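You operate a simulated robot arm through the tools that you are given. There is no shell and no other tool.

You are at the controls of a simulated robot arm. One attempt, no reset.

JOB
Strip the practice corner: pegs to the peg stand, blocks into their box.
Fine: stand each peg in the peg stand before its block goes into the block box; then wipe the dust off the practice came's bed with the pink pad and put the pad back. Set down upright: pink pad. What is to be rubbed or washed off counts as gone when no trace of it is left.

It is judged by the outcome, as a careful person would: the job done as asked, and still so three seconds after it is handed in. It fails if anything else is knocked over, pushed out of place, dropped, spilled or broken.

ROBOT AND FRAMES
A 6-joint arm with a two-finger gripper, fixed in place. Base frame: the origin is at the foot of the arm, x ahead of it, y to its left, z up. Units: mm, rad, N and s.
Its first joint turns from -2.897 to 2.897 rad. Payload 2.45 kg.
The tool frame sits at the grasp point between the pads (the TCP): z along the fingers, y along the line on which they close. The tips reach 20 mm beyond it. The gripper opens to 140 mm. The gripper's body begins 168 mm behind the TCP.
Orientation is told as [roll, pitch, yaw] about the base's x, y, z axes, in that order, counted from this pose: with the fingers straight down and closing along the base's y, the tool's x points along the base's -x, its y along +y and its z along -z.

CONTROLS
- The arm moves only by the tool jog_arm. Its argument "plan" is a list of rows, each a list of 7 numbers: the shift along the tool's x, y, z in mm, then the turn, a rotation vector about the tool's x, y, z in rad, then the gripper command, from -1 (fully open) to 1 (shut), values between in proportion. In form: [[x, y, z, wx, wy, wz, fingers], ...]. A call has 1 to 20 rows; each row is the pose to reach, as a shift and turn from the pose commanded when the call began, along the tool's axes at that moment. Each row takes 0.2 s and may step no farther than 50 mm and 0.15 rad from the row before; otherwise, or with a gripper value out of range, the whole call is refused. A pose out of reach is approached as far as the arm can. The call stops where the force on the tool passes 90 N (or 10 N more than at its start, if that is more) or the arm is blocked; 0.2 s more then pass. Each finger travels about 45 mm/s and halts on what it meets, pressing with about 37 N; the grip force reading is that of the motor and also rises with nothing between the fingers. The clock runs only during rows and for 0.2 s after the last one: add rows that repeat a pose to give the fingers time. The reply holds the time, the measured pose of the TCP, the force on the tool along the base axes, the opening and the grip force, in the units named above and with some noise, with the torque about the TCP (base axes, N m) and any sound that the robot's microphone picked up.
- Cameras (640 x 400 px; columns grow to the right, rows downward): "scene" is fixed at [405.6, -488.1, 1655.3]; the picture's right is [0.96, -0.29, 0.00], its down [-0.17, -0.58, -0.80] and it looks along [0.23, 0.76, -0.60] (base axes); focal length 328 px, centre (320, 200). "wrist" rides on the gripper at [78, 11, -209] in the tool frame; the picture's right is [-0.14, 0.99, 0.00], its down [-0.92, -0.13, -0.37] and it looks along [-0.37, -0.05, 0.93] (tool axes); focal length 280 px, centre (320, 200). There is no depth. A picture from a camera that has moved, and an enlarged one, comes with that camera's place and axes in the base frame and with its lens. The place of the scene camera against the robot may be out by one fixed shift of up to 18 mm in any direction.
- camera(camera): a new picture of that camera. No time passes.
- inspect(camera, box): a new picture of the part [left, top, right, bottom] of that camera's present view, enlarged. No time passes.
- sign_off(): hands the job in; it is judged then, once.

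Places have to be worked out from the pictures, the camera data and where the tool is seen. Open the gripper and draw the arm clear of the work before you hand the job in, unless the task says otherwise.

The tools are called after ">>>" as name(argument=value, ...) on one line, values as JSON. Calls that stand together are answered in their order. jog_arm: Moves the arm, as the interface text tells. Its arguments: {"type":"object","properties":{"plan":{"type":"array"}},"required":["plan"]} The other tools are called the same way: camera (camera) takes a picture; inspect (camera, box) takes an enlarged picture of a part of a camera's view; sign_off () hands the job in.

At the start:

```text
clock: 0.0
eef_pos: [503.4, 552.9, 1138.5]
tool_rot: [0.0, 0.0, 0.002]
ft_force: [0.7, -0.8, -0.5]
torque: [0.01, -0.03, -0.01]
grip_width: 139.9
grasp_force: 0.0
```

scene: 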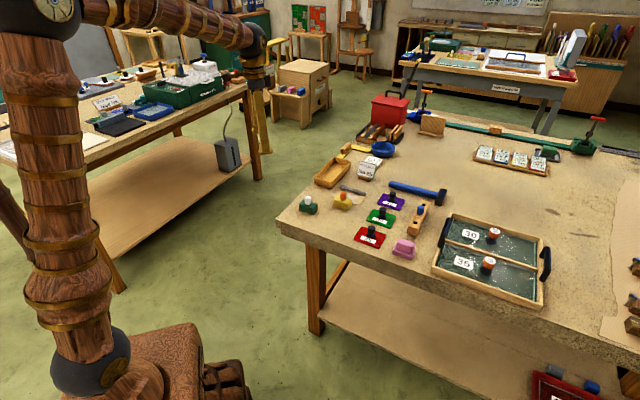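
wrist: 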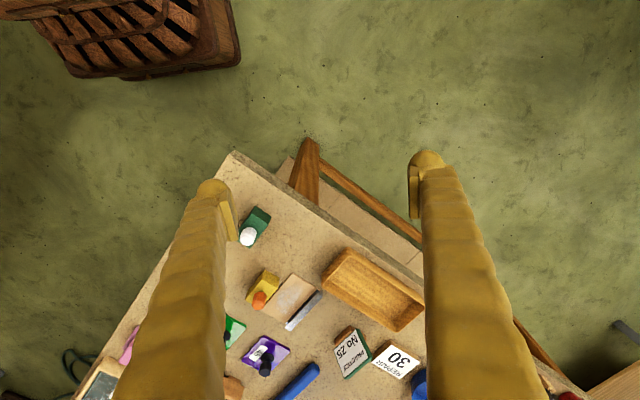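

I'll start by taking enlarged views of the bench to identify the practice corner, the pegs, blocks, stand, box and pad.

>>> inspect(camera="scene", box=[280, 80, 480, 280])

>>> inspect(camera="scene", box=[420, 180, 640, 320])

>>> inspect(camera="scene", box=[400, 90, 640, 200])

>>> inspect(camera="wrist", box=[60, 180, 460, 400])

```text
2.00 times, centred on (380, 180) of scene
camera zoom: at [405.6, -488.1, 1655.3], right [0.96, -0.29, 0.0], down [-0.17, -0.58, -0.8], along [0.23, 0.76, -0.6], focal length 655 px, centre (200, 240)
```

zoom: 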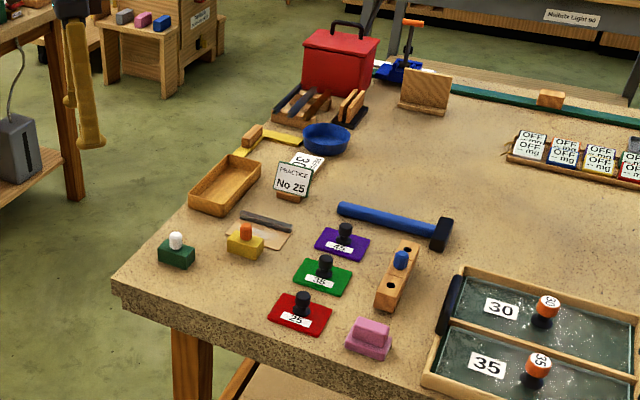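

```text
2.86 times, centred on (530, 250) of scene
camera zoom: at [405.6, -488.1, 1655.3], right [0.96, -0.29, 0.0], down [-0.17, -0.58, -0.8], along [0.23, 0.76, -0.6], focal length 936 px, centre (-280, 57)
```

zoom: 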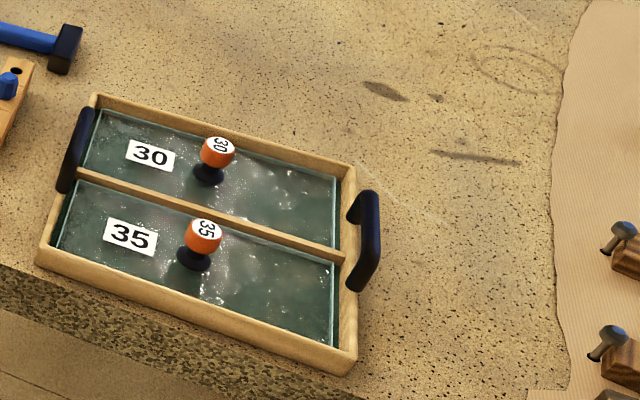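

```text
2.67 times, centred on (520, 145) of scene
camera zoom: at [405.6, -488.1, 1655.3], right [0.96, -0.29, 0.0], down [-0.17, -0.58, -0.8], along [0.23, 0.76, -0.6], focal length 873 px, centre (-213, 347)
```

zoom: 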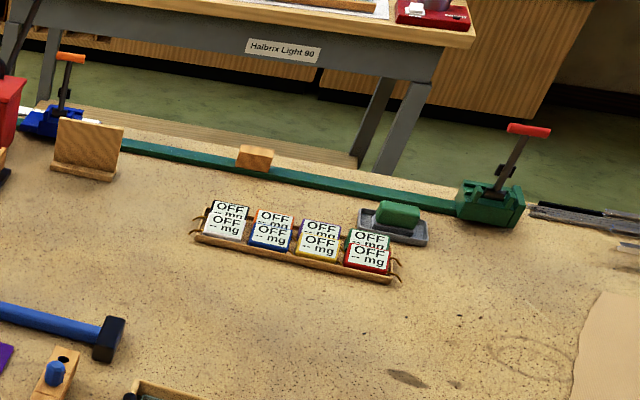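

```text
1.60 times, centred on (260, 290) of wrist
camera zoom: at [425.8, 563.6, 1344.6], right [0.14, 0.99, 0.0], down [0.92, -0.13, 0.37], along [0.37, -0.05, -0.93], focal length 449 px, centre (416, 56)
```

zoom: 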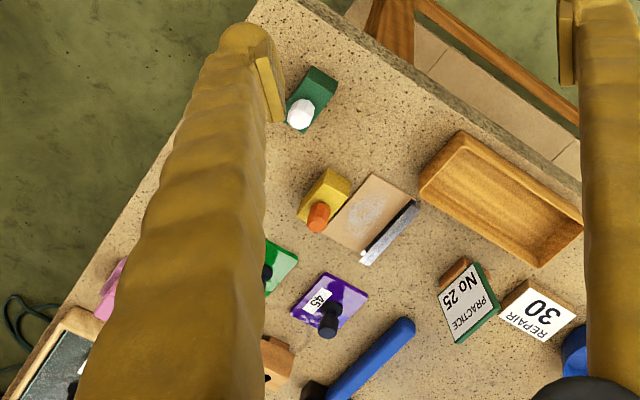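

The practice corner seems to hold a yellow block with an orange peg, a green block with a white peg, a bed board with a dust patch and a grey came beside it, the peg stand (one blue peg in it), the empty wooden box and a pink pad. From both cameras the bench top is near z≈890, so I stay high and move over the corner to look more closely.

>>> jog_arm(plan=[[-35, -24, 0, 0, 0, 0, -1], [-70, -48, 0, 0, 0, 0, -1], [-105, -72, 0, 0, 0, 0, -1], [-140, -96, 0, 0, 0, 0, -1], [-175, -118, 0, 0, 0, 0, -1], [-175, -118, 0, 0, 0, 0, -1]])

>>> camera(camera="wrist")

>>> camera(camera="scene")

```text
clock: 1.4
eef_pos: [679.9, 432.4, 1134.4]
tool_rot: [0.0, -0.002, 0.002]
ft_force: [-0.2, 0.7, -0.1]
torque: [0.02, -0.02, 0.0]
grip_width: 140.0
grasp_force: 0.1
```

```text
taken
camera wrist: at [601.1, 443.5, 1343.4], right [0.14, 0.99, 0.0], down [0.92, -0.13, 0.37], along [0.37, -0.05, -0.93], focal length 280 px, centre (320, 200)
```

wrist: 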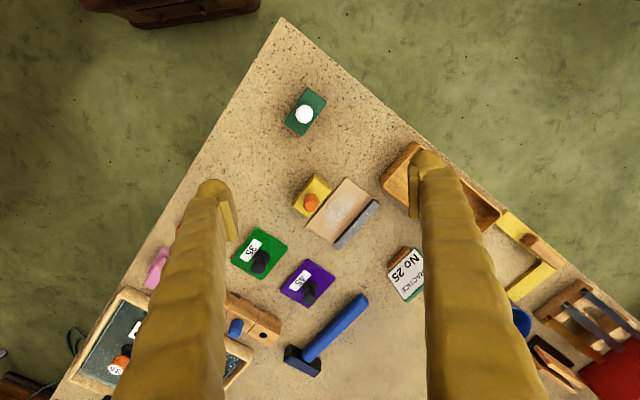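

```text
taken
```

scene: 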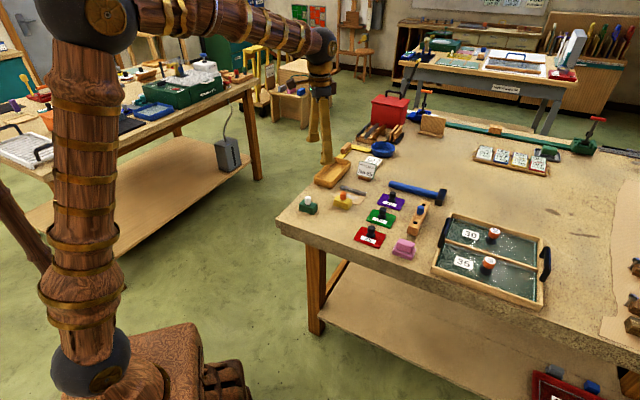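

The bench is turned about 45° to the base; the stand looks to be near (1000, 235), the bed near (755, 450), the box near (800, 620). I move further out and to the right to see the stand, the pad and its surroundings.

>>> jog_arm(plan=[[-30, -40, 0, 0, 0, 0, -1], [-60, -80, 0, 0, 0, 0, -1], [-90, -120, 0, 0, 0, 0, -1], [-120, -160, 0, 0, 0, 0, -1], [-140, -200, 0, 0, 0, 0, -1], [-140, -200, 0, 0, 0, 0, -1]])

>>> camera(camera="wrist")

>>> inspect(camera="wrist", box=[220, 100, 420, 300])

```text
clock: 2.8
eef_pos: [818.5, 232.6, 1138.8]
tool_rot: [0.001, 0.0, 0.002]
ft_force: [0.2, -0.5, -0.3]
torque: [-0.01, -0.02, -0.01]
grip_width: 140.4
grasp_force: 0.0
```

```text
taken
camera wrist: at [740.9, 245.2, 1345.7], right [0.14, 0.99, 0.0], down [0.92, -0.13, 0.37], along [0.37, -0.05, -0.93], focal length 280 px, centre (320, 200)
```

wrist: 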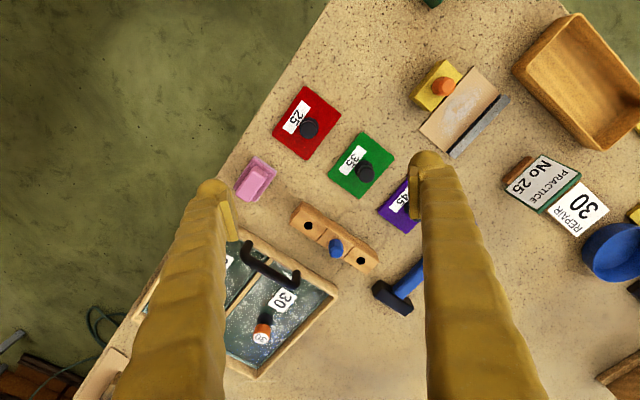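

```text
2.00 times, centred on (320, 200) of wrist
camera zoom: at [740.9, 245.2, 1345.7], right [0.14, 0.99, 0.0], down [0.92, -0.13, 0.37], along [0.37, -0.05, -0.93], focal length 561 px, centre (320, 200)
```

zoom: 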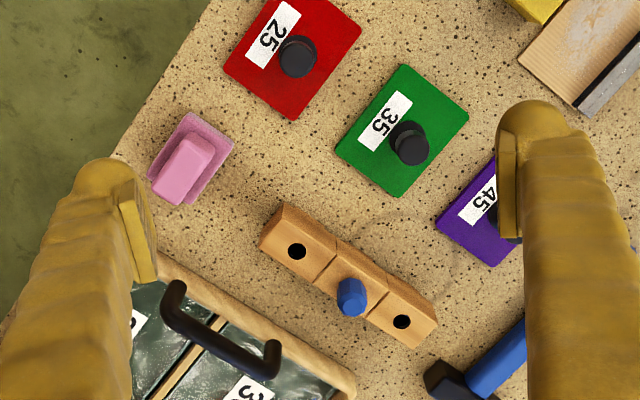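

The stand has three holes, with the blue peg in the middle and both end holes free; the pink pad sits to the left. I'll zoom in on the yellow block, bed, stand and pad from here.

>>> inspect(camera="wrist", box=[400, 50, 520, 170])

>>> inspect(camera="wrist", box=[220, 140, 320, 240])

>>> inspect(camera="wrist", box=[285, 190, 385, 290])

>>> inspect(camera="scene", box=[290, 140, 440, 280])

```text
3.33 times, centred on (460, 110) of wrist
camera zoom: at [740.9, 245.2, 1345.7], right [0.14, 0.99, 0.0], down [0.92, -0.13, 0.37], along [0.37, -0.05, -0.93], focal length 935 px, centre (-147, 500)
```

zoom: 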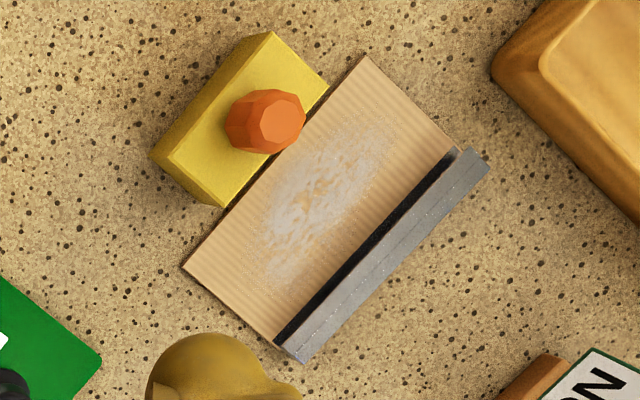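

```text
4.00 times, centred on (270, 190) of wrist
camera zoom: at [740.9, 245.2, 1345.7], right [0.14, 0.99, 0.0], down [0.92, -0.13, 0.37], along [0.37, -0.05, -0.93], focal length 1122 px, centre (520, 240)
```

zoom: 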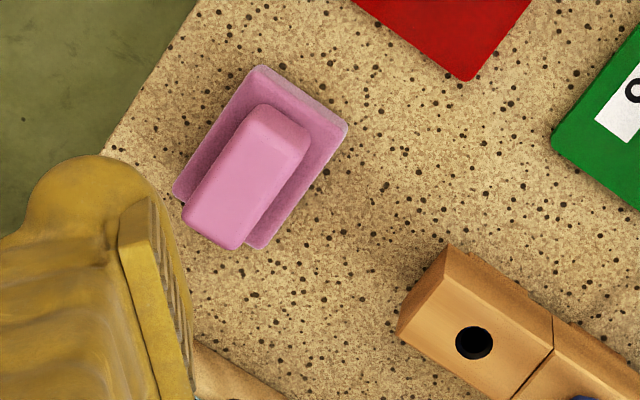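

```text
4.00 times, centred on (335, 240) of wrist
camera zoom: at [740.9, 245.2, 1345.7], right [0.14, 0.99, 0.0], down [0.92, -0.13, 0.37], along [0.37, -0.05, -0.93], focal length 1122 px, centre (260, 40)
```

zoom: 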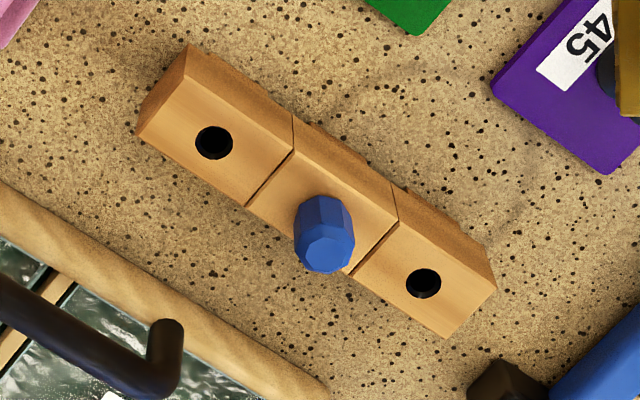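

```text
2.86 times, centred on (365, 210) of scene
camera zoom: at [405.6, -488.1, 1655.3], right [0.96, -0.29, 0.0], down [-0.17, -0.58, -0.8], along [0.23, 0.76, -0.6], focal length 936 px, centre (191, 171)
```

zoom: 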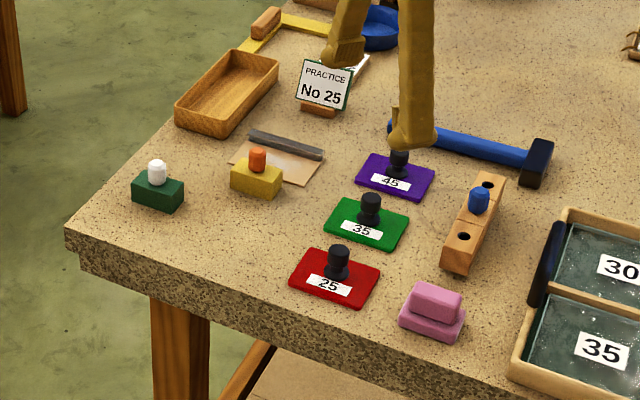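

All free-standing items line up with the bench axes (about 45°). Before choosing a grasp tilt, I test whether the arm can reach above the far stand hole, near (1040, 278), with the tool straight down at a safe height.

>>> jog_arm(plan=[[-40, 10, 20, 0, 0, 0, -1], [-80, 20, 40, 0, 0, 0, -1], [-120, 30, 60, 0, 0, 0, -1], [-160, 38, 80, 0, 0, 0, -1], [-200, 42, 100, 0, 0, 0, -1], [-222, 45, 120, 0, 0, 0, -1], [-222, 45, 120, 0, 0, 0, -1], [-222, 45, 120, 0, 0, 0, -1]])

>>> camera(camera="wrist")

>>> camera(camera="scene")

```text
clock: 4.6
eef_pos: [1039.4, 281.5, 1018.1]
tool_rot: [0.0, 0.0, 0.0]
ft_force: [-0.2, 1.0, 0.6]
torque: [0.02, 0.02, 0.02]
grip_width: 140.1
grasp_force: 0.1
```

```text
taken
camera wrist: at [962.3, 293.6, 1225.8], right [0.14, 0.99, 0.0], down [0.92, -0.13, 0.37], along [0.37, -0.05, -0.93], focal length 280 px, centre (320, 200)
```

wrist: 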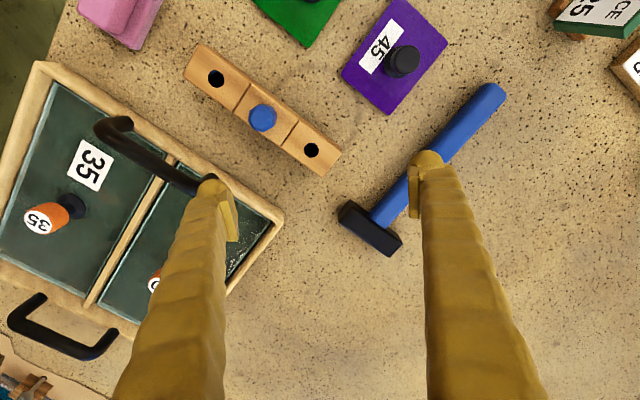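

```text
taken
```

scene: 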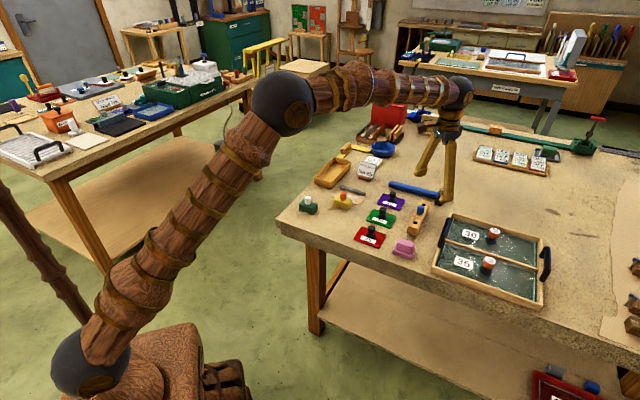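

The arm reaches there straight down with room to spare, so no tilt is needed. I'll zoom on the stand and the purple card here to triangulate heights against the previous view.

>>> inspect(camera="wrist", box=[170, 30, 350, 190])

>>> inspect(camera="wrist", box=[330, 0, 450, 120])

```text
2.50 times, centred on (260, 110) of wrist
camera zoom: at [962.3, 293.6, 1225.8], right [0.14, 0.99, 0.0], down [0.92, -0.13, 0.37], along [0.37, -0.05, -0.93], focal length 701 px, centre (470, 425)
```

zoom: 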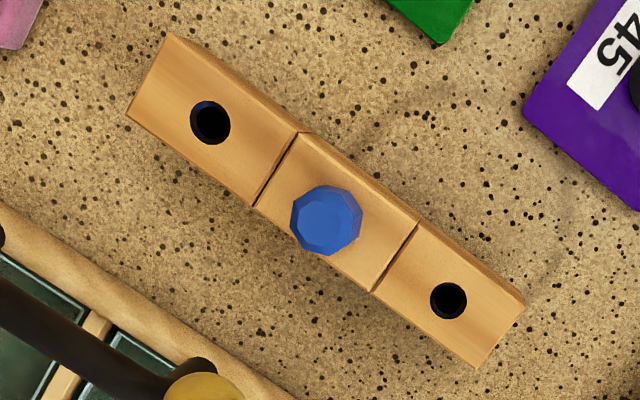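

```text
3.33 times, centred on (390, 60) of wrist
camera zoom: at [962.3, 293.6, 1225.8], right [0.14, 0.99, 0.0], down [0.92, -0.13, 0.37], along [0.37, -0.05, -0.93], focal length 935 px, centre (87, 667)
```

zoom: 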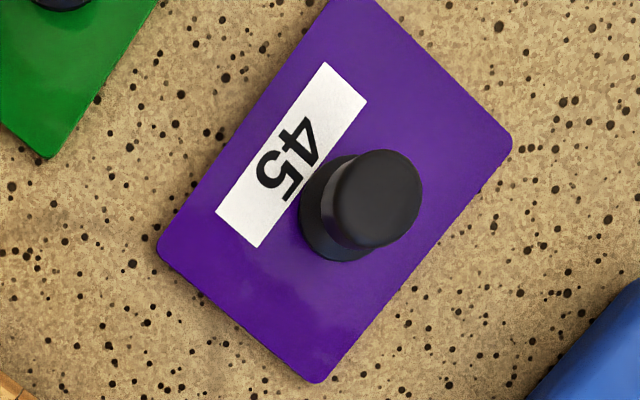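

The stand top comes out at z≈943 with holes near (941, 198) and (1019, 275), the bench top at z≈897, and the blue peg top near z≈970. I now move over the yellow block and the bed for a close view.

>>> jog_arm(plan=[[40, 19, -6, 0, 0, 0, -1], [80, 38, -12, 0, 0, 0, -1], [120, 58, -18, 0, 0, 0, -1], [160, 78, -24, 0, 0, 0, -1], [200, 98, -30, 0, 0, 0, -1], [240, 118, -36, 0, 0, 0, -1], [280, 137, -42, 0, 0, 0, -1], [280, 137, -42, 0, 0, 0, -1], [280, 137, -42, 0, 0, 0, -1]])

>>> camera(camera="wrist")

>>> inspect(camera="wrist", box=[240, 120, 420, 260])

```text
clock: 6.6
eef_pos: [761.1, 414.5, 1060.0]
tool_rot: [0.0, -0.002, 0.002]
ft_force: [0.1, 0.5, -0.8]
torque: [0.03, 0.0, 0.01]
grip_width: 140.0
grasp_force: 0.1
```

```text
taken
camera wrist: at [682.8, 426.6, 1267.3], right [0.14, 0.99, 0.0], down [0.92, -0.13, 0.37], along [0.37, -0.05, -0.93], focal length 280 px, centre (320, 200)
```

wrist: 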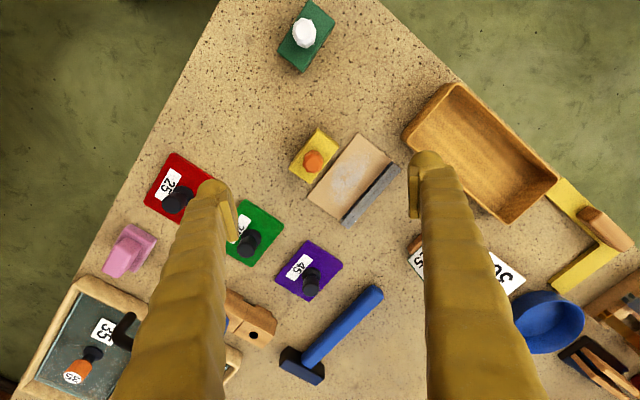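

```text
2.86 times, centred on (330, 190) of wrist
camera zoom: at [682.8, 426.6, 1267.3], right [0.14, 0.99, 0.0], down [0.92, -0.13, 0.37], along [0.37, -0.05, -0.93], focal length 801 px, centre (291, 229)
```

zoom: 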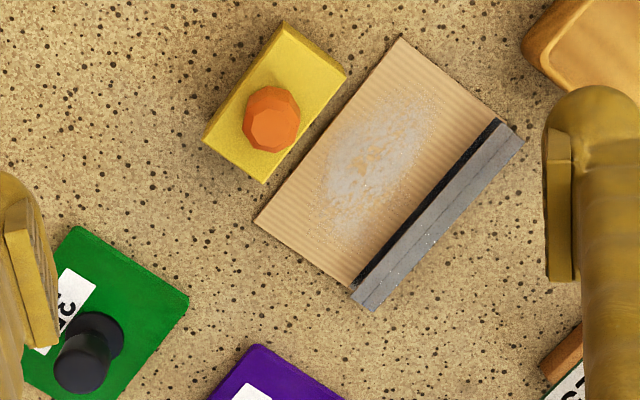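

The orange peg's head is about 6 mm to the −y side of the tool axis, its top near z≈957. I narrow the fingers to 70 mm and go down to z≈990 to look again from close up before gripping.

>>> jog_arm(plan=[[0, -3, 20, 0, 0, 0, -0.5], [0, -6, 45, 0, 0, 0, 0], [0, -6, 70, 0, 0, 0, 0], [0, -6, 70, 0, 0, 0, 0], [0, -6, 70, 0, 0, 0, 0], [0, -6, 70, 0, 0, 0, 0]])

>>> camera(camera="wrist")

>>> inspect(camera="wrist", box=[260, 130, 380, 250])

>>> inspect(camera="scene", box=[300, 160, 380, 230])

```text
clock: 8.0
eef_pos: [761.2, 410.0, 989.7]
tool_rot: [0.0, 0.001, 0.0]
ft_force: [0.2, -0.1, 0.6]
torque: [0.02, 0.01, 0.02]
grip_width: 69.9
grasp_force: 0.1
```

```text
taken
camera wrist: at [682.9, 421.6, 1196.3], right [0.14, 0.99, 0.0], down [0.92, -0.13, 0.37], along [0.37, -0.05, -0.93], focal length 280 px, centre (320, 200)
```

wrist: 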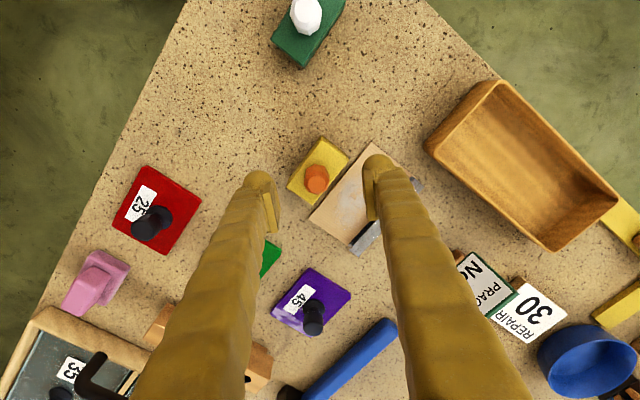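

```text
3.33 times, centred on (320, 190) of wrist
camera zoom: at [682.9, 421.6, 1196.3], right [0.14, 0.99, 0.0], down [0.92, -0.13, 0.37], along [0.37, -0.05, -0.93], focal length 935 px, centre (320, 233)
```

zoom: 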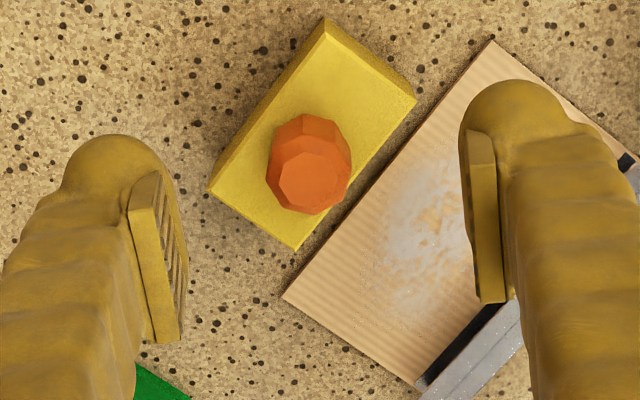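

```text
5.71 times, centred on (340, 195) of scene
camera zoom: at [405.6, -488.1, 1655.3], right [0.96, -0.29, 0.0], down [-0.17, -0.58, -0.8], along [0.23, 0.76, -0.6], focal length 1871 px, centre (206, 229)
```

zoom: 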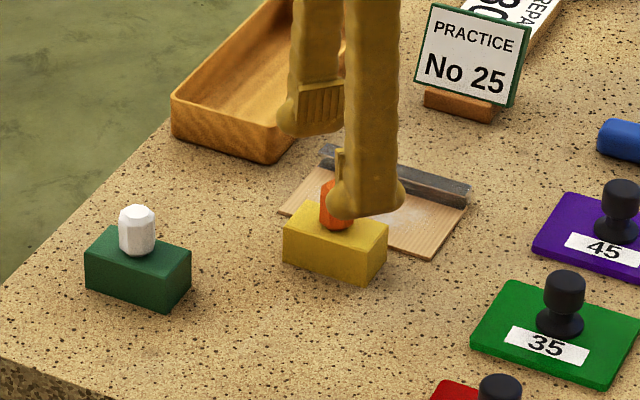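

The peg head is about 3 mm to −y and 1 mm outward of the tool axis. I correct that and go down to TCP z≈960 (tips ≈940, just above the block top at about 932), then look again.

>>> jog_arm(plan=[[-1, -3.2, 10, 0, 0, 0, 0], [-1.2, -3.2, 20, 0, 0, 0, 0], [-1.2, -3.2, 30, 0, 0, 0, 0], [-1.2, -3.2, 30, 0, 0, 0, 0]])

>>> inspect(camera="wrist", box=[260, 110, 380, 230])

>>> inspect(camera="scene", box=[310, 170, 370, 220])

```text
clock: 9.0
eef_pos: [763.0, 406.1, 958.4]
tool_rot: [0.0, 0.0, 0.002]
ft_force: [0.3, -0.2, 0.1]
torque: [-0.01, -0.01, -0.01]
grip_width: 70.0
grasp_force: 0.1
```

```text
3.33 times, centred on (320, 170) of wrist
camera zoom: at [685.0, 418.5, 1166.1], right [0.14, 0.99, 0.0], down [0.92, -0.13, 0.37], along [0.37, -0.05, -0.93], focal length 935 px, centre (320, 300)
```

zoom: 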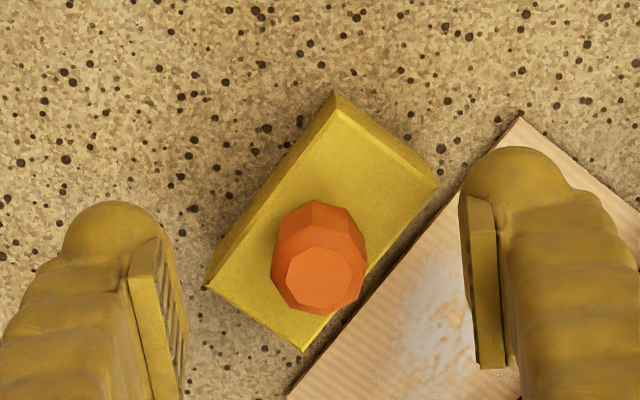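

```text
8.00 times, centred on (340, 195) of scene
camera zoom: at [405.6, -488.1, 1655.3], right [0.96, -0.29, 0.0], down [-0.17, -0.58, -0.8], along [0.23, 0.76, -0.6], focal length 2620 px, centre (160, 240)
```

zoom: 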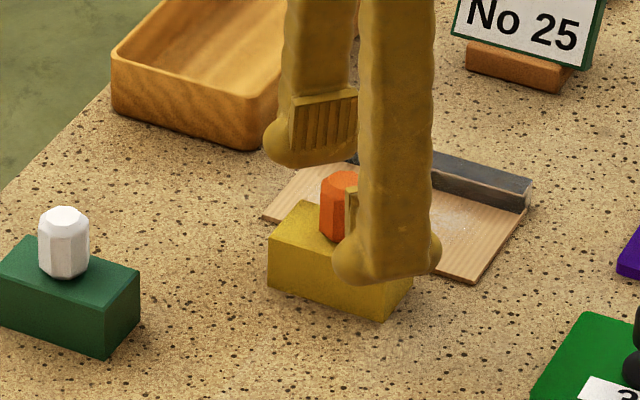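

The peg top face now sits right on the tool axis, at about TCP height, and the tips look to be just above the block. I lower 2 mm and close on the peg head.

>>> jog_arm(plan=[[0, 0, 2, 0, 0, 0, 0.2], [0, 0, 2, 0, 0, 0, 0.5], [0, 0, 2, 0, 0, 0, 1], [0, 0, 2, 0, 0, 0, 1], [0, 0, 2, 0, 0, 0, 1], [0, 0, 2, 0, 0, 0, 1], [0, 0, 2, 0, 0, 0, 1]])

>>> inspect(camera="wrist", box=[260, 110, 380, 230])

>>> inspect(camera="scene", box=[310, 170, 370, 220])

```text
clock: 10.6
eef_pos: [761.8, 407.6, 957.6]
tool_rot: [0.0, -0.001, 0.002]
ft_force: [-0.8, -1.9, -3.5]
torque: [-0.03, -0.01, -0.01]
grip_width: 20.5
grasp_force: 37.1
```

```text
3.33 times, centred on (320, 170) of wrist
camera zoom: at [684.6, 418.6, 1164.3], right [0.14, 0.99, 0.0], down [0.92, -0.13, 0.37], along [0.37, -0.05, -0.93], focal length 935 px, centre (320, 300)
```

zoom: 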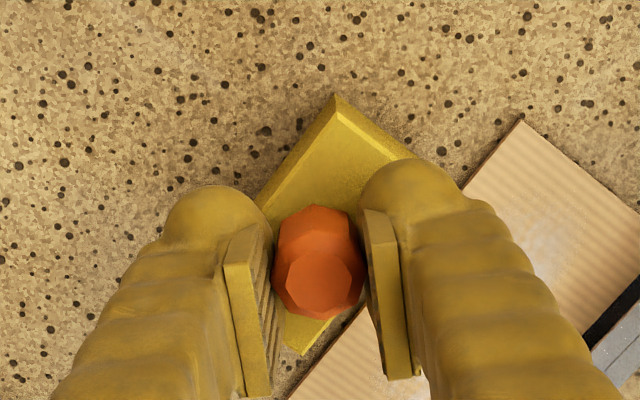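

```text
8.00 times, centred on (340, 195) of scene
camera zoom: at [405.6, -488.1, 1655.3], right [0.96, -0.29, 0.0], down [-0.17, -0.58, -0.8], along [0.23, 0.76, -0.6], focal length 2620 px, centre (160, 240)
```

zoom: 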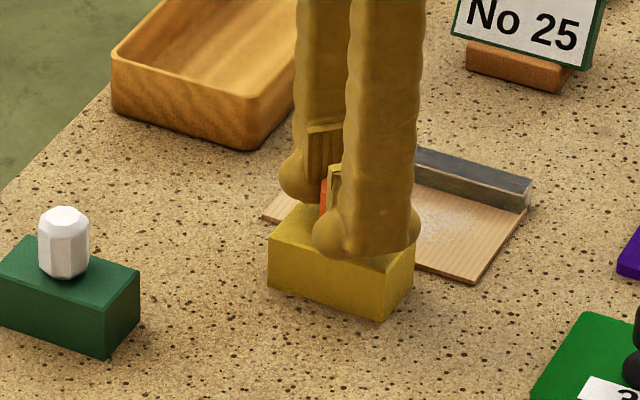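

The peg is held at 20.5 mm with 37 N. I lift it straight up 80 mm and check that the block stays on the bench.

>>> jog_arm(plan=[[0, 0, -5, 0, 0, 0, 1], [0, 0, -15, 0, 0, 0, 1], [0, 0, -30, 0, 0, 0, 1], [0, 0, -50, 0, 0, 0, 1], [0, 0, -80, 0, 0, 0, 1], [0, 0, -80, 0, 0, 0, 1]])

>>> camera(camera="wrist")

>>> inspect(camera="wrist", box=[260, 110, 380, 230])

>>> inspect(camera="scene", box=[300, 140, 380, 220])

```text
clock: 12.0
eef_pos: [761.8, 407.1, 1036.3]
tool_rot: [-0.001, 0.001, 0.001]
ft_force: [-0.3, -0.1, -0.7]
torque: [-0.01, 0.0, -0.02]
grip_width: 20.6
grasp_force: 36.7
```

```text
taken
camera wrist: at [684.3, 418.6, 1243.3], right [0.14, 0.99, 0.0], down [0.92, -0.13, 0.37], along [0.37, -0.05, -0.93], focal length 280 px, centre (320, 200)
```

wrist: 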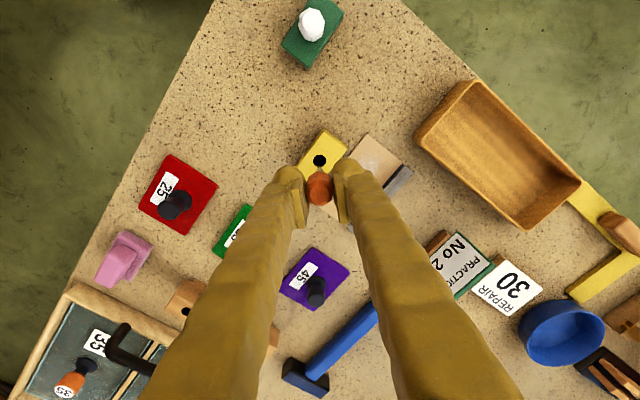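

```text
3.33 times, centred on (320, 170) of wrist
camera zoom: at [684.3, 418.6, 1243.3], right [0.14, 0.99, 0.0], down [0.92, -0.13, 0.37], along [0.37, -0.05, -0.93], focal length 935 px, centre (320, 300)
```

zoom: 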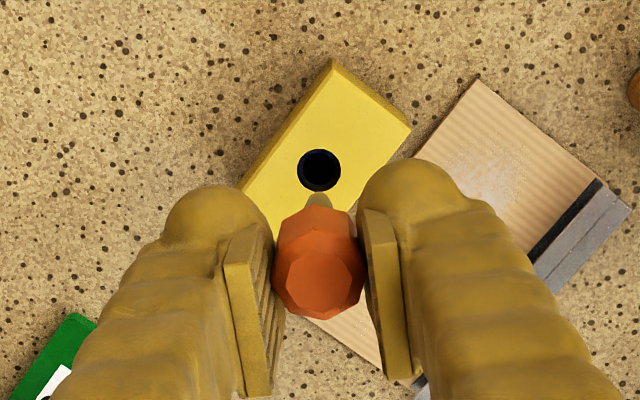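

```text
5.00 times, centred on (340, 180) of scene
camera zoom: at [405.6, -488.1, 1655.3], right [0.96, -0.29, 0.0], down [-0.17, -0.58, -0.8], along [0.23, 0.76, -0.6], focal length 1638 px, centre (220, 300)
```

zoom: 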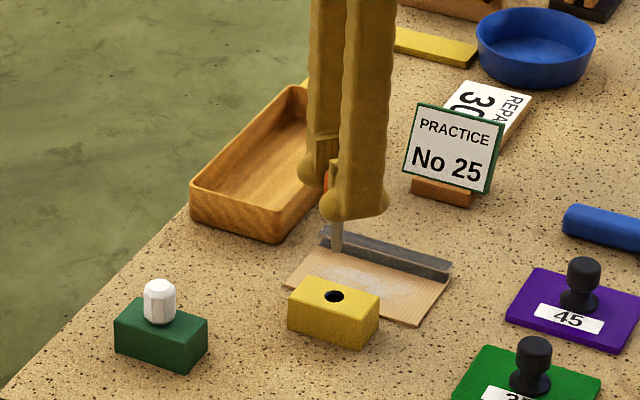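

The peg came out cleanly with its thin stem (about 35 mm), and the yellow block stayed put with its hole showing. I raise 20 mm more and carry the peg to above the far stand hole, then check alignment.

>>> jog_arm(plan=[[0, 0, -20, 0, 0, 0, 1], [-38, -20, -20, 0, 0, 0, 1], [-76, -40, -20, 0, 0, 0, 1], [-114, -60, -20, 0, 0, 0, 1], [-152, -80, -20, 0, 0, 0, 1], [-190, -100, -20, 0, 0, 0, 1], [-226, -118, -20, 0, 0, 0, 1], [-257, -134, -20, 0, 0, 0, 1], [-257, -134, -20, 0, 0, 0, 1], [-257, -134, -20, 0, 0, 0, 1]])

>>> inspect(camera="wrist", box=[260, 100, 380, 220])

>>> inspect(camera="scene", box=[380, 140, 480, 240])

```text
clock: 14.2
eef_pos: [1021.0, 272.0, 1059.9]
tool_rot: [-0.001, 0.0, 0.001]
ft_force: [-0.2, 0.1, -0.2]
torque: [0.0, -0.01, -0.03]
grip_width: 20.3
grasp_force: 36.8
```

```text
3.33 times, centred on (320, 160) of wrist
camera zoom: at [943.5, 284.1, 1266.6], right [0.14, 0.99, 0.0], down [0.92, -0.13, 0.37], along [0.37, -0.05, -0.93], focal length 935 px, centre (320, 333)
```

zoom: 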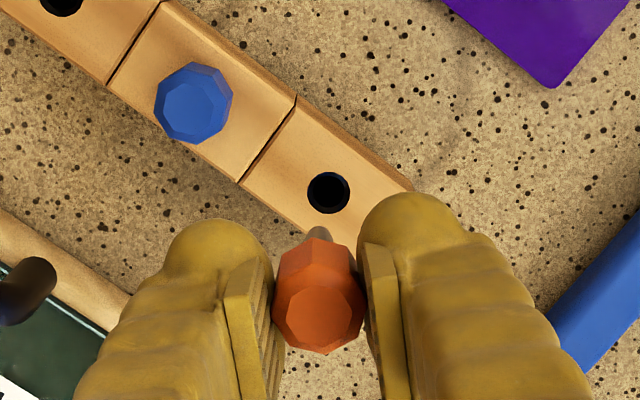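

```text
4.00 times, centred on (430, 190) of scene
camera zoom: at [405.6, -488.1, 1655.3], right [0.96, -0.29, 0.0], down [-0.17, -0.58, -0.8], along [0.23, 0.76, -0.6], focal length 1310 px, centre (-120, 240)
```

zoom: 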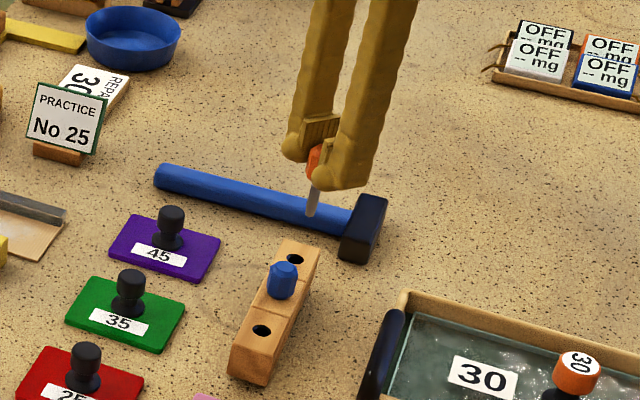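

The far hole is about 3 mm nearer in x and 3 mm more in +y than the tool axis. I correct by that and lower until the stem tip is just above the stand, then check again.

>>> jog_arm(plan=[[2.8, 3.2, 10, 0, 0, 0, 1], [2.8, 3.2, 20, 0, 0, 0, 1], [2.8, 3.2, 30, 0, 0, 0, 1], [2.8, 3.2, 40, 0, 0, 0, 1], [2.8, 3.2, 40, 0, 0, 0, 1]])

>>> inspect(camera="wrist", box=[280, 110, 360, 190])

>>> inspect(camera="scene", box=[395, 170, 455, 230])

```text
clock: 15.4
eef_pos: [1018.0, 274.7, 1018.7]
tool_rot: [0.001, -0.001, 0.002]
ft_force: [0.9, 0.3, 0.1]
torque: [0.0, 0.02, 0.01]
grip_width: 20.2
grasp_force: 36.7
```

```text
5.00 times, centred on (320, 150) of wrist
camera zoom: at [939.6, 287.7, 1225.5], right [0.14, 0.99, 0.0], down [0.92, -0.13, 0.37], along [0.37, -0.05, -0.93], focal length 1402 px, centre (320, 450)
```

zoom: 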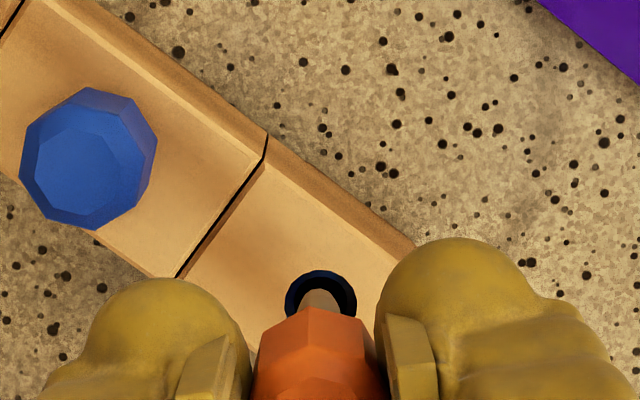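

```text
6.67 times, centred on (425, 200) of scene
camera zoom: at [405.6, -488.1, 1655.3], right [0.96, -0.29, 0.0], down [-0.17, -0.58, -0.8], along [0.23, 0.76, -0.6], focal length 2183 px, centre (-380, 200)
```

zoom: 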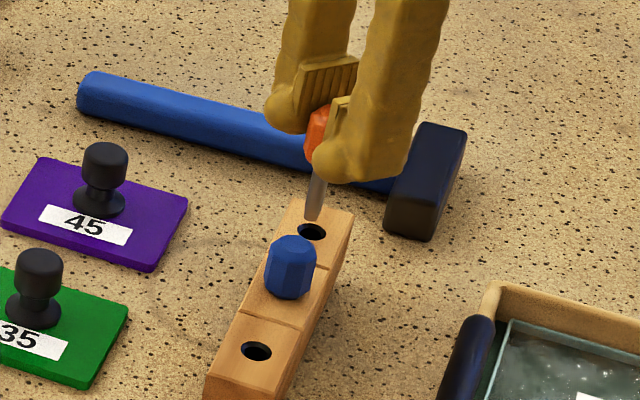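

The stem tip is centred on the hole to within about 1 mm in both views. I lower it 38 mm into the hole and read the force.

>>> jog_arm(plan=[[0.5, 0, 6, 0, 0, 0, 1], [0.5, 0, 12, 0, 0, 0, 1], [0.5, 0, 18, 0, 0, 0, 1], [0.5, 0, 26, 0, 0, 0, 1], [0.5, 0, 34, 0, 0, 0, 1], [0.5, 0, 38, 0, 0, 0, 1], [0.5, 0, 38, 0, 0, 0, 1]])

>>> inspect(camera="scene", box=[395, 170, 455, 230])

>>> inspect(camera="wrist", box=[260, 110, 380, 230])

```text
clock: 17.0
eef_pos: [1016.6, 274.8, 977.1]
tool_rot: [0.0, -0.001, 0.002]
ft_force: [25.8, -1.7, 7.3]
torque: [-0.07, -0.92, 0.03]
grip_width: 20.2
grasp_force: 36.6
```

```text
6.67 times, centred on (425, 200) of scene
camera zoom: at [405.6, -488.1, 1655.3], right [0.96, -0.29, 0.0], down [-0.17, -0.58, -0.8], along [0.23, 0.76, -0.6], focal length 2183 px, centre (-380, 200)
```

zoom: 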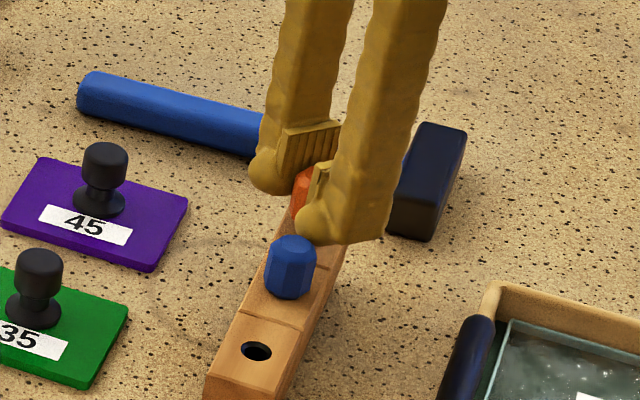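

```text
3.33 times, centred on (320, 170) of wrist
camera zoom: at [938.2, 287.7, 1185.6], right [0.14, 0.99, 0.0], down [0.92, -0.13, 0.37], along [0.37, -0.05, -0.93], focal length 935 px, centre (320, 300)
```

zoom: 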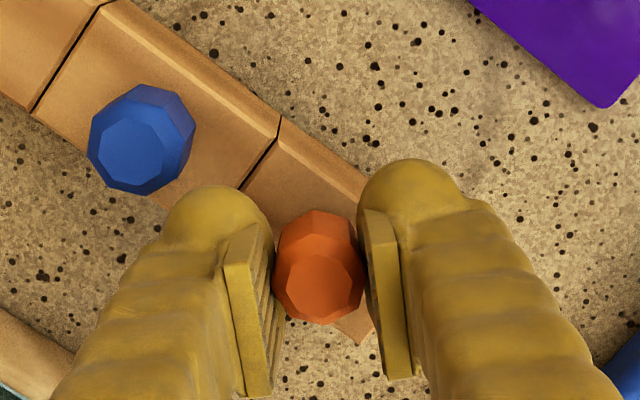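

The stem is in the hole, but the force of +26 N in x says it presses the near wall, so the peg sits slightly too far toward the base. I ease it +x in small steps to relieve that.

>>> jog_arm(plan=[[-0.7, 0, 0, 0, 0, 0, 1], [-1.5, 0, 0, 0, 0, 0, 1], [-1.5, 0, 0, 0, 0, 0, 1]])

```text
clock: 17.8
eef_pos: [1017.0, 277.4, 977.5]
tool_rot: [0.002, 0.0, 0.002]
ft_force: [2.0, -3.5, -1.4]
torque: [-0.14, -0.11, 0.02]
grip_width: 20.6
grasp_force: 36.7
```

The force is almost gone. I centre slightly more and lower the remaining few millimetres in small steps, watching for the head touching the stand.

>>> jog_arm(plan=[[-0.8, -0.5, 0, 0, 0, 0, 1], [-0.8, -0.5, 2, 0, 0, 0, 1], [-0.8, -0.5, 4, 0, 0, 0, 1], [-0.8, -0.5, 5, 0, 0, 0, 1], [-0.8, -0.5, 5, 0, 0, 0, 1]])

>>> inspect(camera="scene", box=[395, 170, 455, 230])

```text
clock: 19.0
eef_pos: [1018.5, 275.7, 974.2]
tool_rot: [-0.002, 0.0, 0.002]
ft_force: [0.6, 0.8, 0.3]
torque: [0.02, 0.01, 0.0]
grip_width: 20.3
grasp_force: 37.0
```

```text
6.67 times, centred on (425, 200) of scene
camera zoom: at [405.6, -488.1, 1655.3], right [0.96, -0.29, 0.0], down [-0.17, -0.58, -0.8], along [0.23, 0.76, -0.6], focal length 2183 px, centre (-380, 200)
```

zoom: 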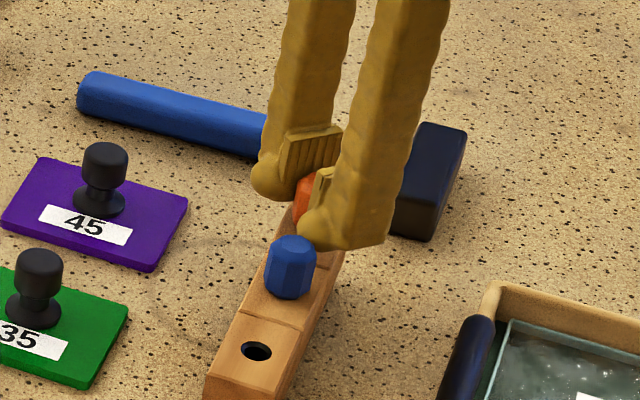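

The insertion is free of force now; the head hasn't touched yet. I continue down in small steps.

>>> jog_arm(plan=[[0, 0, 1.5, 0, 0, 0, 1], [0, 0, 3, 0, 0, 0, 1], [0, 0, 3, 0, 0, 0, 1]])

```text
clock: 19.8
eef_pos: [1017.5, 275.4, 971.3]
tool_rot: [-0.003, 0.0, 0.003]
ft_force: [0.2, -0.4, -0.8]
torque: [0.0, -0.01, -0.01]
grip_width: 20.5
grasp_force: 37.6
```

>>> jog_arm(plan=[[0, 0, 1, 0, 0, 0, 1], [0, 0, 2, 0, 0, 0, 1], [0, 0, 2, 0, 0, 0, 1]])

>>> inspect(camera="wrist", box=[240, 120, 380, 240])

```text
clock: 20.6
eef_pos: [1018.1, 276.7, 969.7]
tool_rot: [-0.001, -0.002, 0.001]
ft_force: [0.0, -1.4, 13.4]
torque: [-0.05, 0.14, 0.02]
grip_width: 20.4
grasp_force: 36.8
```

```text
3.33 times, centred on (310, 180) of wrist
camera zoom: at [940.3, 287.9, 1176.9], right [0.14, 0.99, 0.0], down [0.92, -0.13, 0.37], along [0.37, -0.05, -0.93], focal length 935 px, centre (353, 267)
```

zoom: 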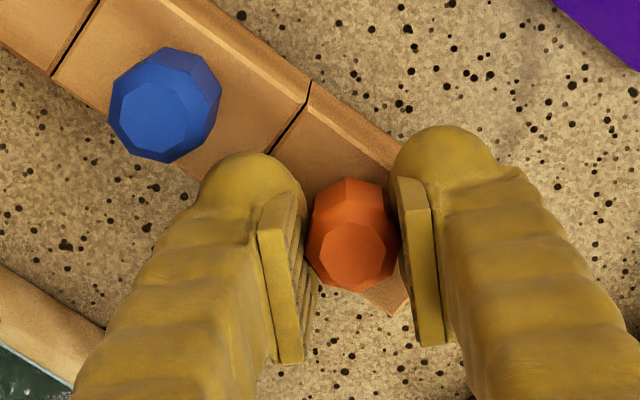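

Fz of 13 N shows the head is seated on the stand. I open the fingers a little (to 44 mm) and rise straight up.

>>> jog_arm(plan=[[0, 0, 1, 0, 0, 0, 0.7], [0, 0, 0, 0, 0, 0, 0.45], [0, 0, 0, 0, 0, 0, 0.37], [0, 0, 0, 0, 0, 0, 0.37], [0, 0, -10, 0, 0, 0, 0.37], [0, 0, -30, 0, 0, 0, 0.37], [0, 0, -60, 0, 0, 0, 0.37], [0, 0, -90, 0, 0, 0, 0.37], [0, 0, -90, 0, 0, 0, 0.37]])

>>> inspect(camera="wrist", box=[220, 90, 400, 230])

>>> inspect(camera="scene", box=[380, 160, 460, 240])

```text
clock: 22.6
eef_pos: [1018.4, 277.4, 1060.5]
tool_rot: [-0.001, -0.001, 0.001]
ft_force: [0.1, 0.5, -0.2]
torque: [-0.01, 0.01, 0.02]
grip_width: 44.4
grasp_force: 0.0
```

```text
2.86 times, centred on (310, 160) of wrist
camera zoom: at [941.6, 289.0, 1266.1], right [0.14, 0.99, 0.0], down [0.92, -0.13, 0.37], along [0.37, -0.05, -0.93], focal length 801 px, centre (349, 314)
```

zoom: 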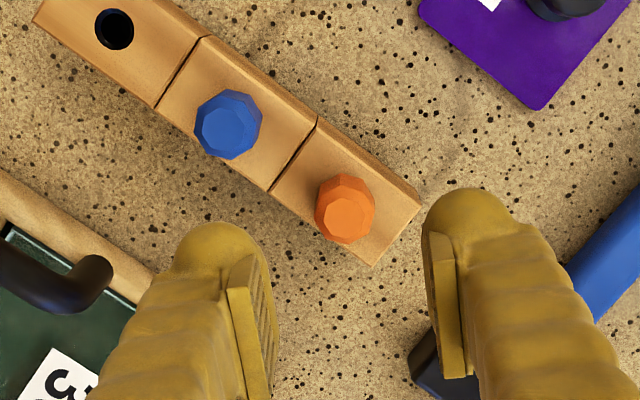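

```text
5.00 times, centred on (420, 200) of scene
camera zoom: at [405.6, -488.1, 1655.3], right [0.96, -0.29, 0.0], down [-0.17, -0.58, -0.8], along [0.23, 0.76, -0.6], focal length 1638 px, centre (-180, 200)
```

zoom: 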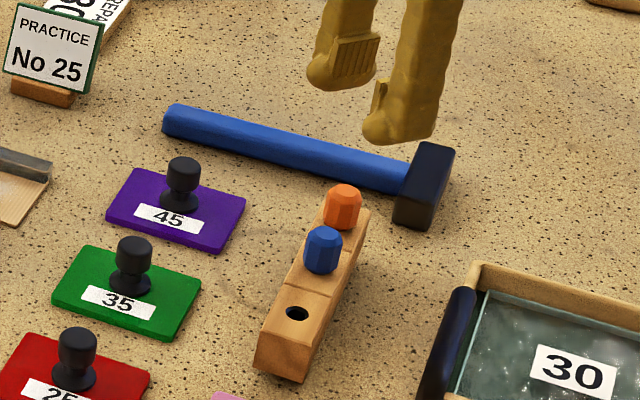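

The orange peg stands in the far hole. Next I move over to the green block with the white peg, near (631, 419).

>>> jog_arm(plan=[[40, 14, 0, 0, 0, 0, 0.3], [80, 29, 0, 0, 0, 0, 0.2], [120, 44, 0, 0, 0, 0, 0.1], [160, 59, 0, 0, 0, 0, 0], [200, 74, 0, 0, 0, 0, 0], [240, 89, 0, 0, 0, 0, 0], [280, 104, 0, 0, 0, 0, 0], [320, 119, 0, 0, 0, 0, 0], [360, 133, 0, 0, 0, 0, 0], [387, 143, 20, 0, 0, 0, 0], [387, 143, 50, 0, 0, 0, 0], [387, 143, 70, 0, 0, 0, 0], [387, 143, 70, 0, 0, 0, 0]])

>>> inspect(camera="wrist", box=[260, 110, 380, 230])

>>> inspect(camera="scene", box=[280, 160, 360, 240])

```text
clock: 25.4
eef_pos: [632.0, 418.0, 988.9]
tool_rot: [0.0, -0.001, 0.001]
ft_force: [0.6, 0.2, 0.3]
torque: [0.03, 0.02, -0.01]
grip_width: 70.0
grasp_force: 0.1
```

```text
3.33 times, centred on (320, 170) of wrist
camera zoom: at [554.6, 430.6, 1195.5], right [0.14, 0.99, 0.0], down [0.92, -0.13, 0.37], along [0.37, -0.05, -0.93], focal length 935 px, centre (320, 300)
```

zoom: 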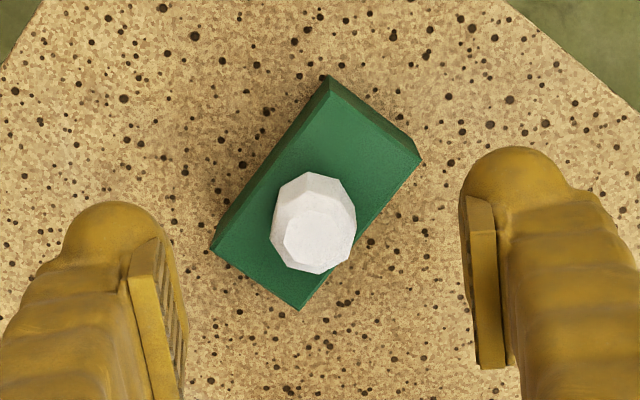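

```text
5.00 times, centred on (320, 200) of scene
camera zoom: at [405.6, -488.1, 1655.3], right [0.96, -0.29, 0.0], down [-0.17, -0.58, -0.8], along [0.23, 0.76, -0.6], focal length 1638 px, centre (320, 200)
```

zoom: 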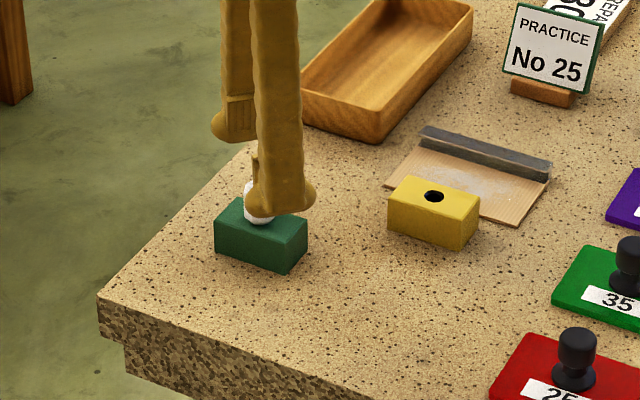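

The white peg is nearly on the axis (0.8 mm to −y). I go down to the same height as for the orange peg and close on its head.

>>> jog_arm(plan=[[0, -0.8, 10, 0, 0, 0, 0], [0, -0.8, 20, 0, 0, 0, 0], [0, -0.8, 31.5, 0, 0, 0, 0], [0, -0.8, 31.5, 0, 0, 0, 0.2], [0, -0.8, 31.5, 0, 0, 0, 0.5], [0, -0.8, 31.5, 0, 0, 0, 1], [0, -0.8, 31.5, 0, 0, 0, 1], [0, -0.8, 31.5, 0, 0, 0, 1], [0, -0.8, 31.5, 0, 0, 0, 1], [0, -0.8, 31.5, 0, 0, 0, 1]])

>>> inspect(camera="wrist", box=[260, 110, 380, 230])

>>> inspect(camera="scene", box=[280, 160, 360, 240])

```text
clock: 27.6
eef_pos: [630.1, 418.1, 957.7]
tool_rot: [-0.001, 0.0, 0.001]
ft_force: [1.5, -9.1, -3.8]
torque: [-0.12, -0.03, 0.0]
grip_width: 20.2
grasp_force: 36.8
```

```text
3.33 times, centred on (320, 170) of wrist
camera zoom: at [552.8, 429.5, 1164.8], right [0.14, 0.99, 0.0], down [0.92, -0.13, 0.37], along [0.37, -0.05, -0.93], focal length 935 px, centre (320, 300)
```

zoom: 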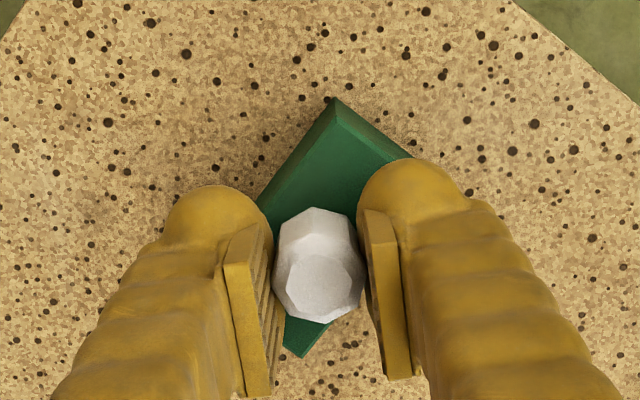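

```text
5.00 times, centred on (320, 200) of scene
camera zoom: at [405.6, -488.1, 1655.3], right [0.96, -0.29, 0.0], down [-0.17, -0.58, -0.8], along [0.23, 0.76, -0.6], focal length 1638 px, centre (320, 200)
```

zoom: 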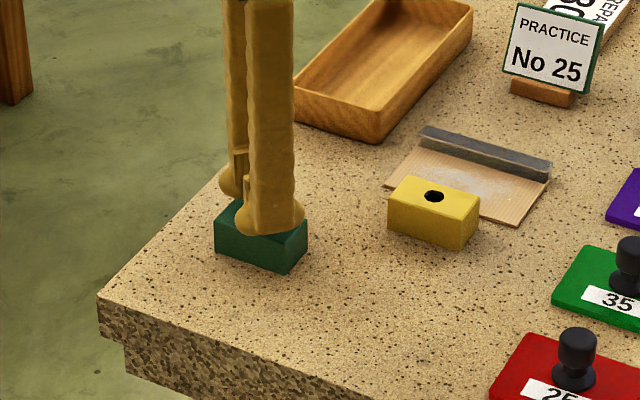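

The white peg is held (20.2 mm, 37 N). I lift it straight up 100 mm and check the block.

>>> jog_arm(plan=[[0, 0, -5, 0, 0, 0, 1], [0, 0, -15, 0, 0, 0, 1], [0, 0, -30, 0, 0, 0, 1], [0, 0, -50, 0, 0, 0, 1], [0, 0, -75, 0, 0, 0, 1], [0, 0, -100, 0, 0, 0, 1], [0, 0, -100, 0, 0, 0, 1]])

>>> inspect(camera="wrist", box=[260, 100, 380, 220])

>>> inspect(camera="scene", box=[280, 140, 360, 240])

```text
clock: 29.2
eef_pos: [630.8, 417.4, 1057.5]
tool_rot: [0.0, -0.001, 0.003]
ft_force: [0.7, 0.5, -0.7]
torque: [-0.01, -0.02, 0.03]
grip_width: 20.4
grasp_force: 36.9
```

```text
3.33 times, centred on (320, 160) of wrist
camera zoom: at [552.6, 428.8, 1265.0], right [0.14, 0.99, 0.0], down [0.92, -0.13, 0.37], along [0.37, -0.05, -0.93], focal length 935 px, centre (320, 333)
```

zoom: 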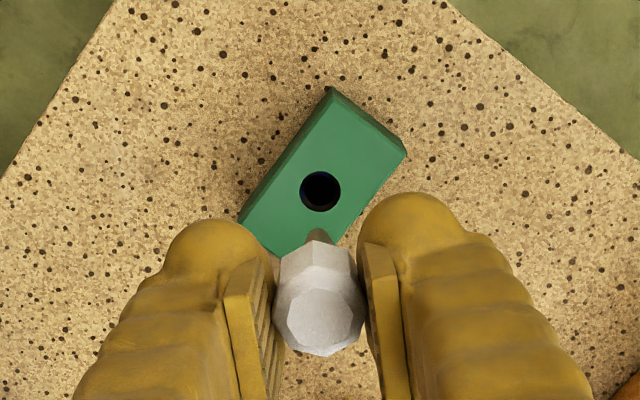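

```text
4.00 times, centred on (320, 190) of scene
camera zoom: at [405.6, -488.1, 1655.3], right [0.96, -0.29, 0.0], down [-0.17, -0.58, -0.8], along [0.23, 0.76, -0.6], focal length 1310 px, centre (320, 240)
```

zoom: 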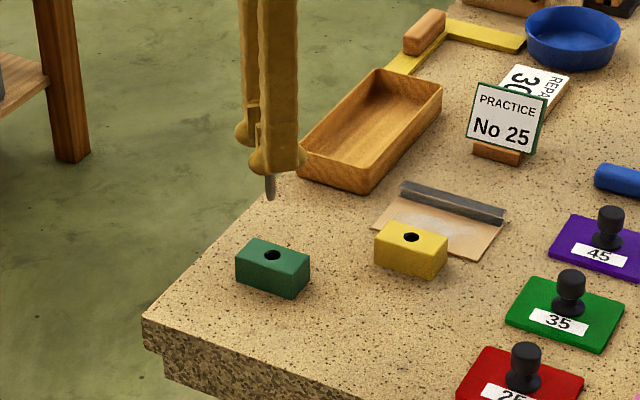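

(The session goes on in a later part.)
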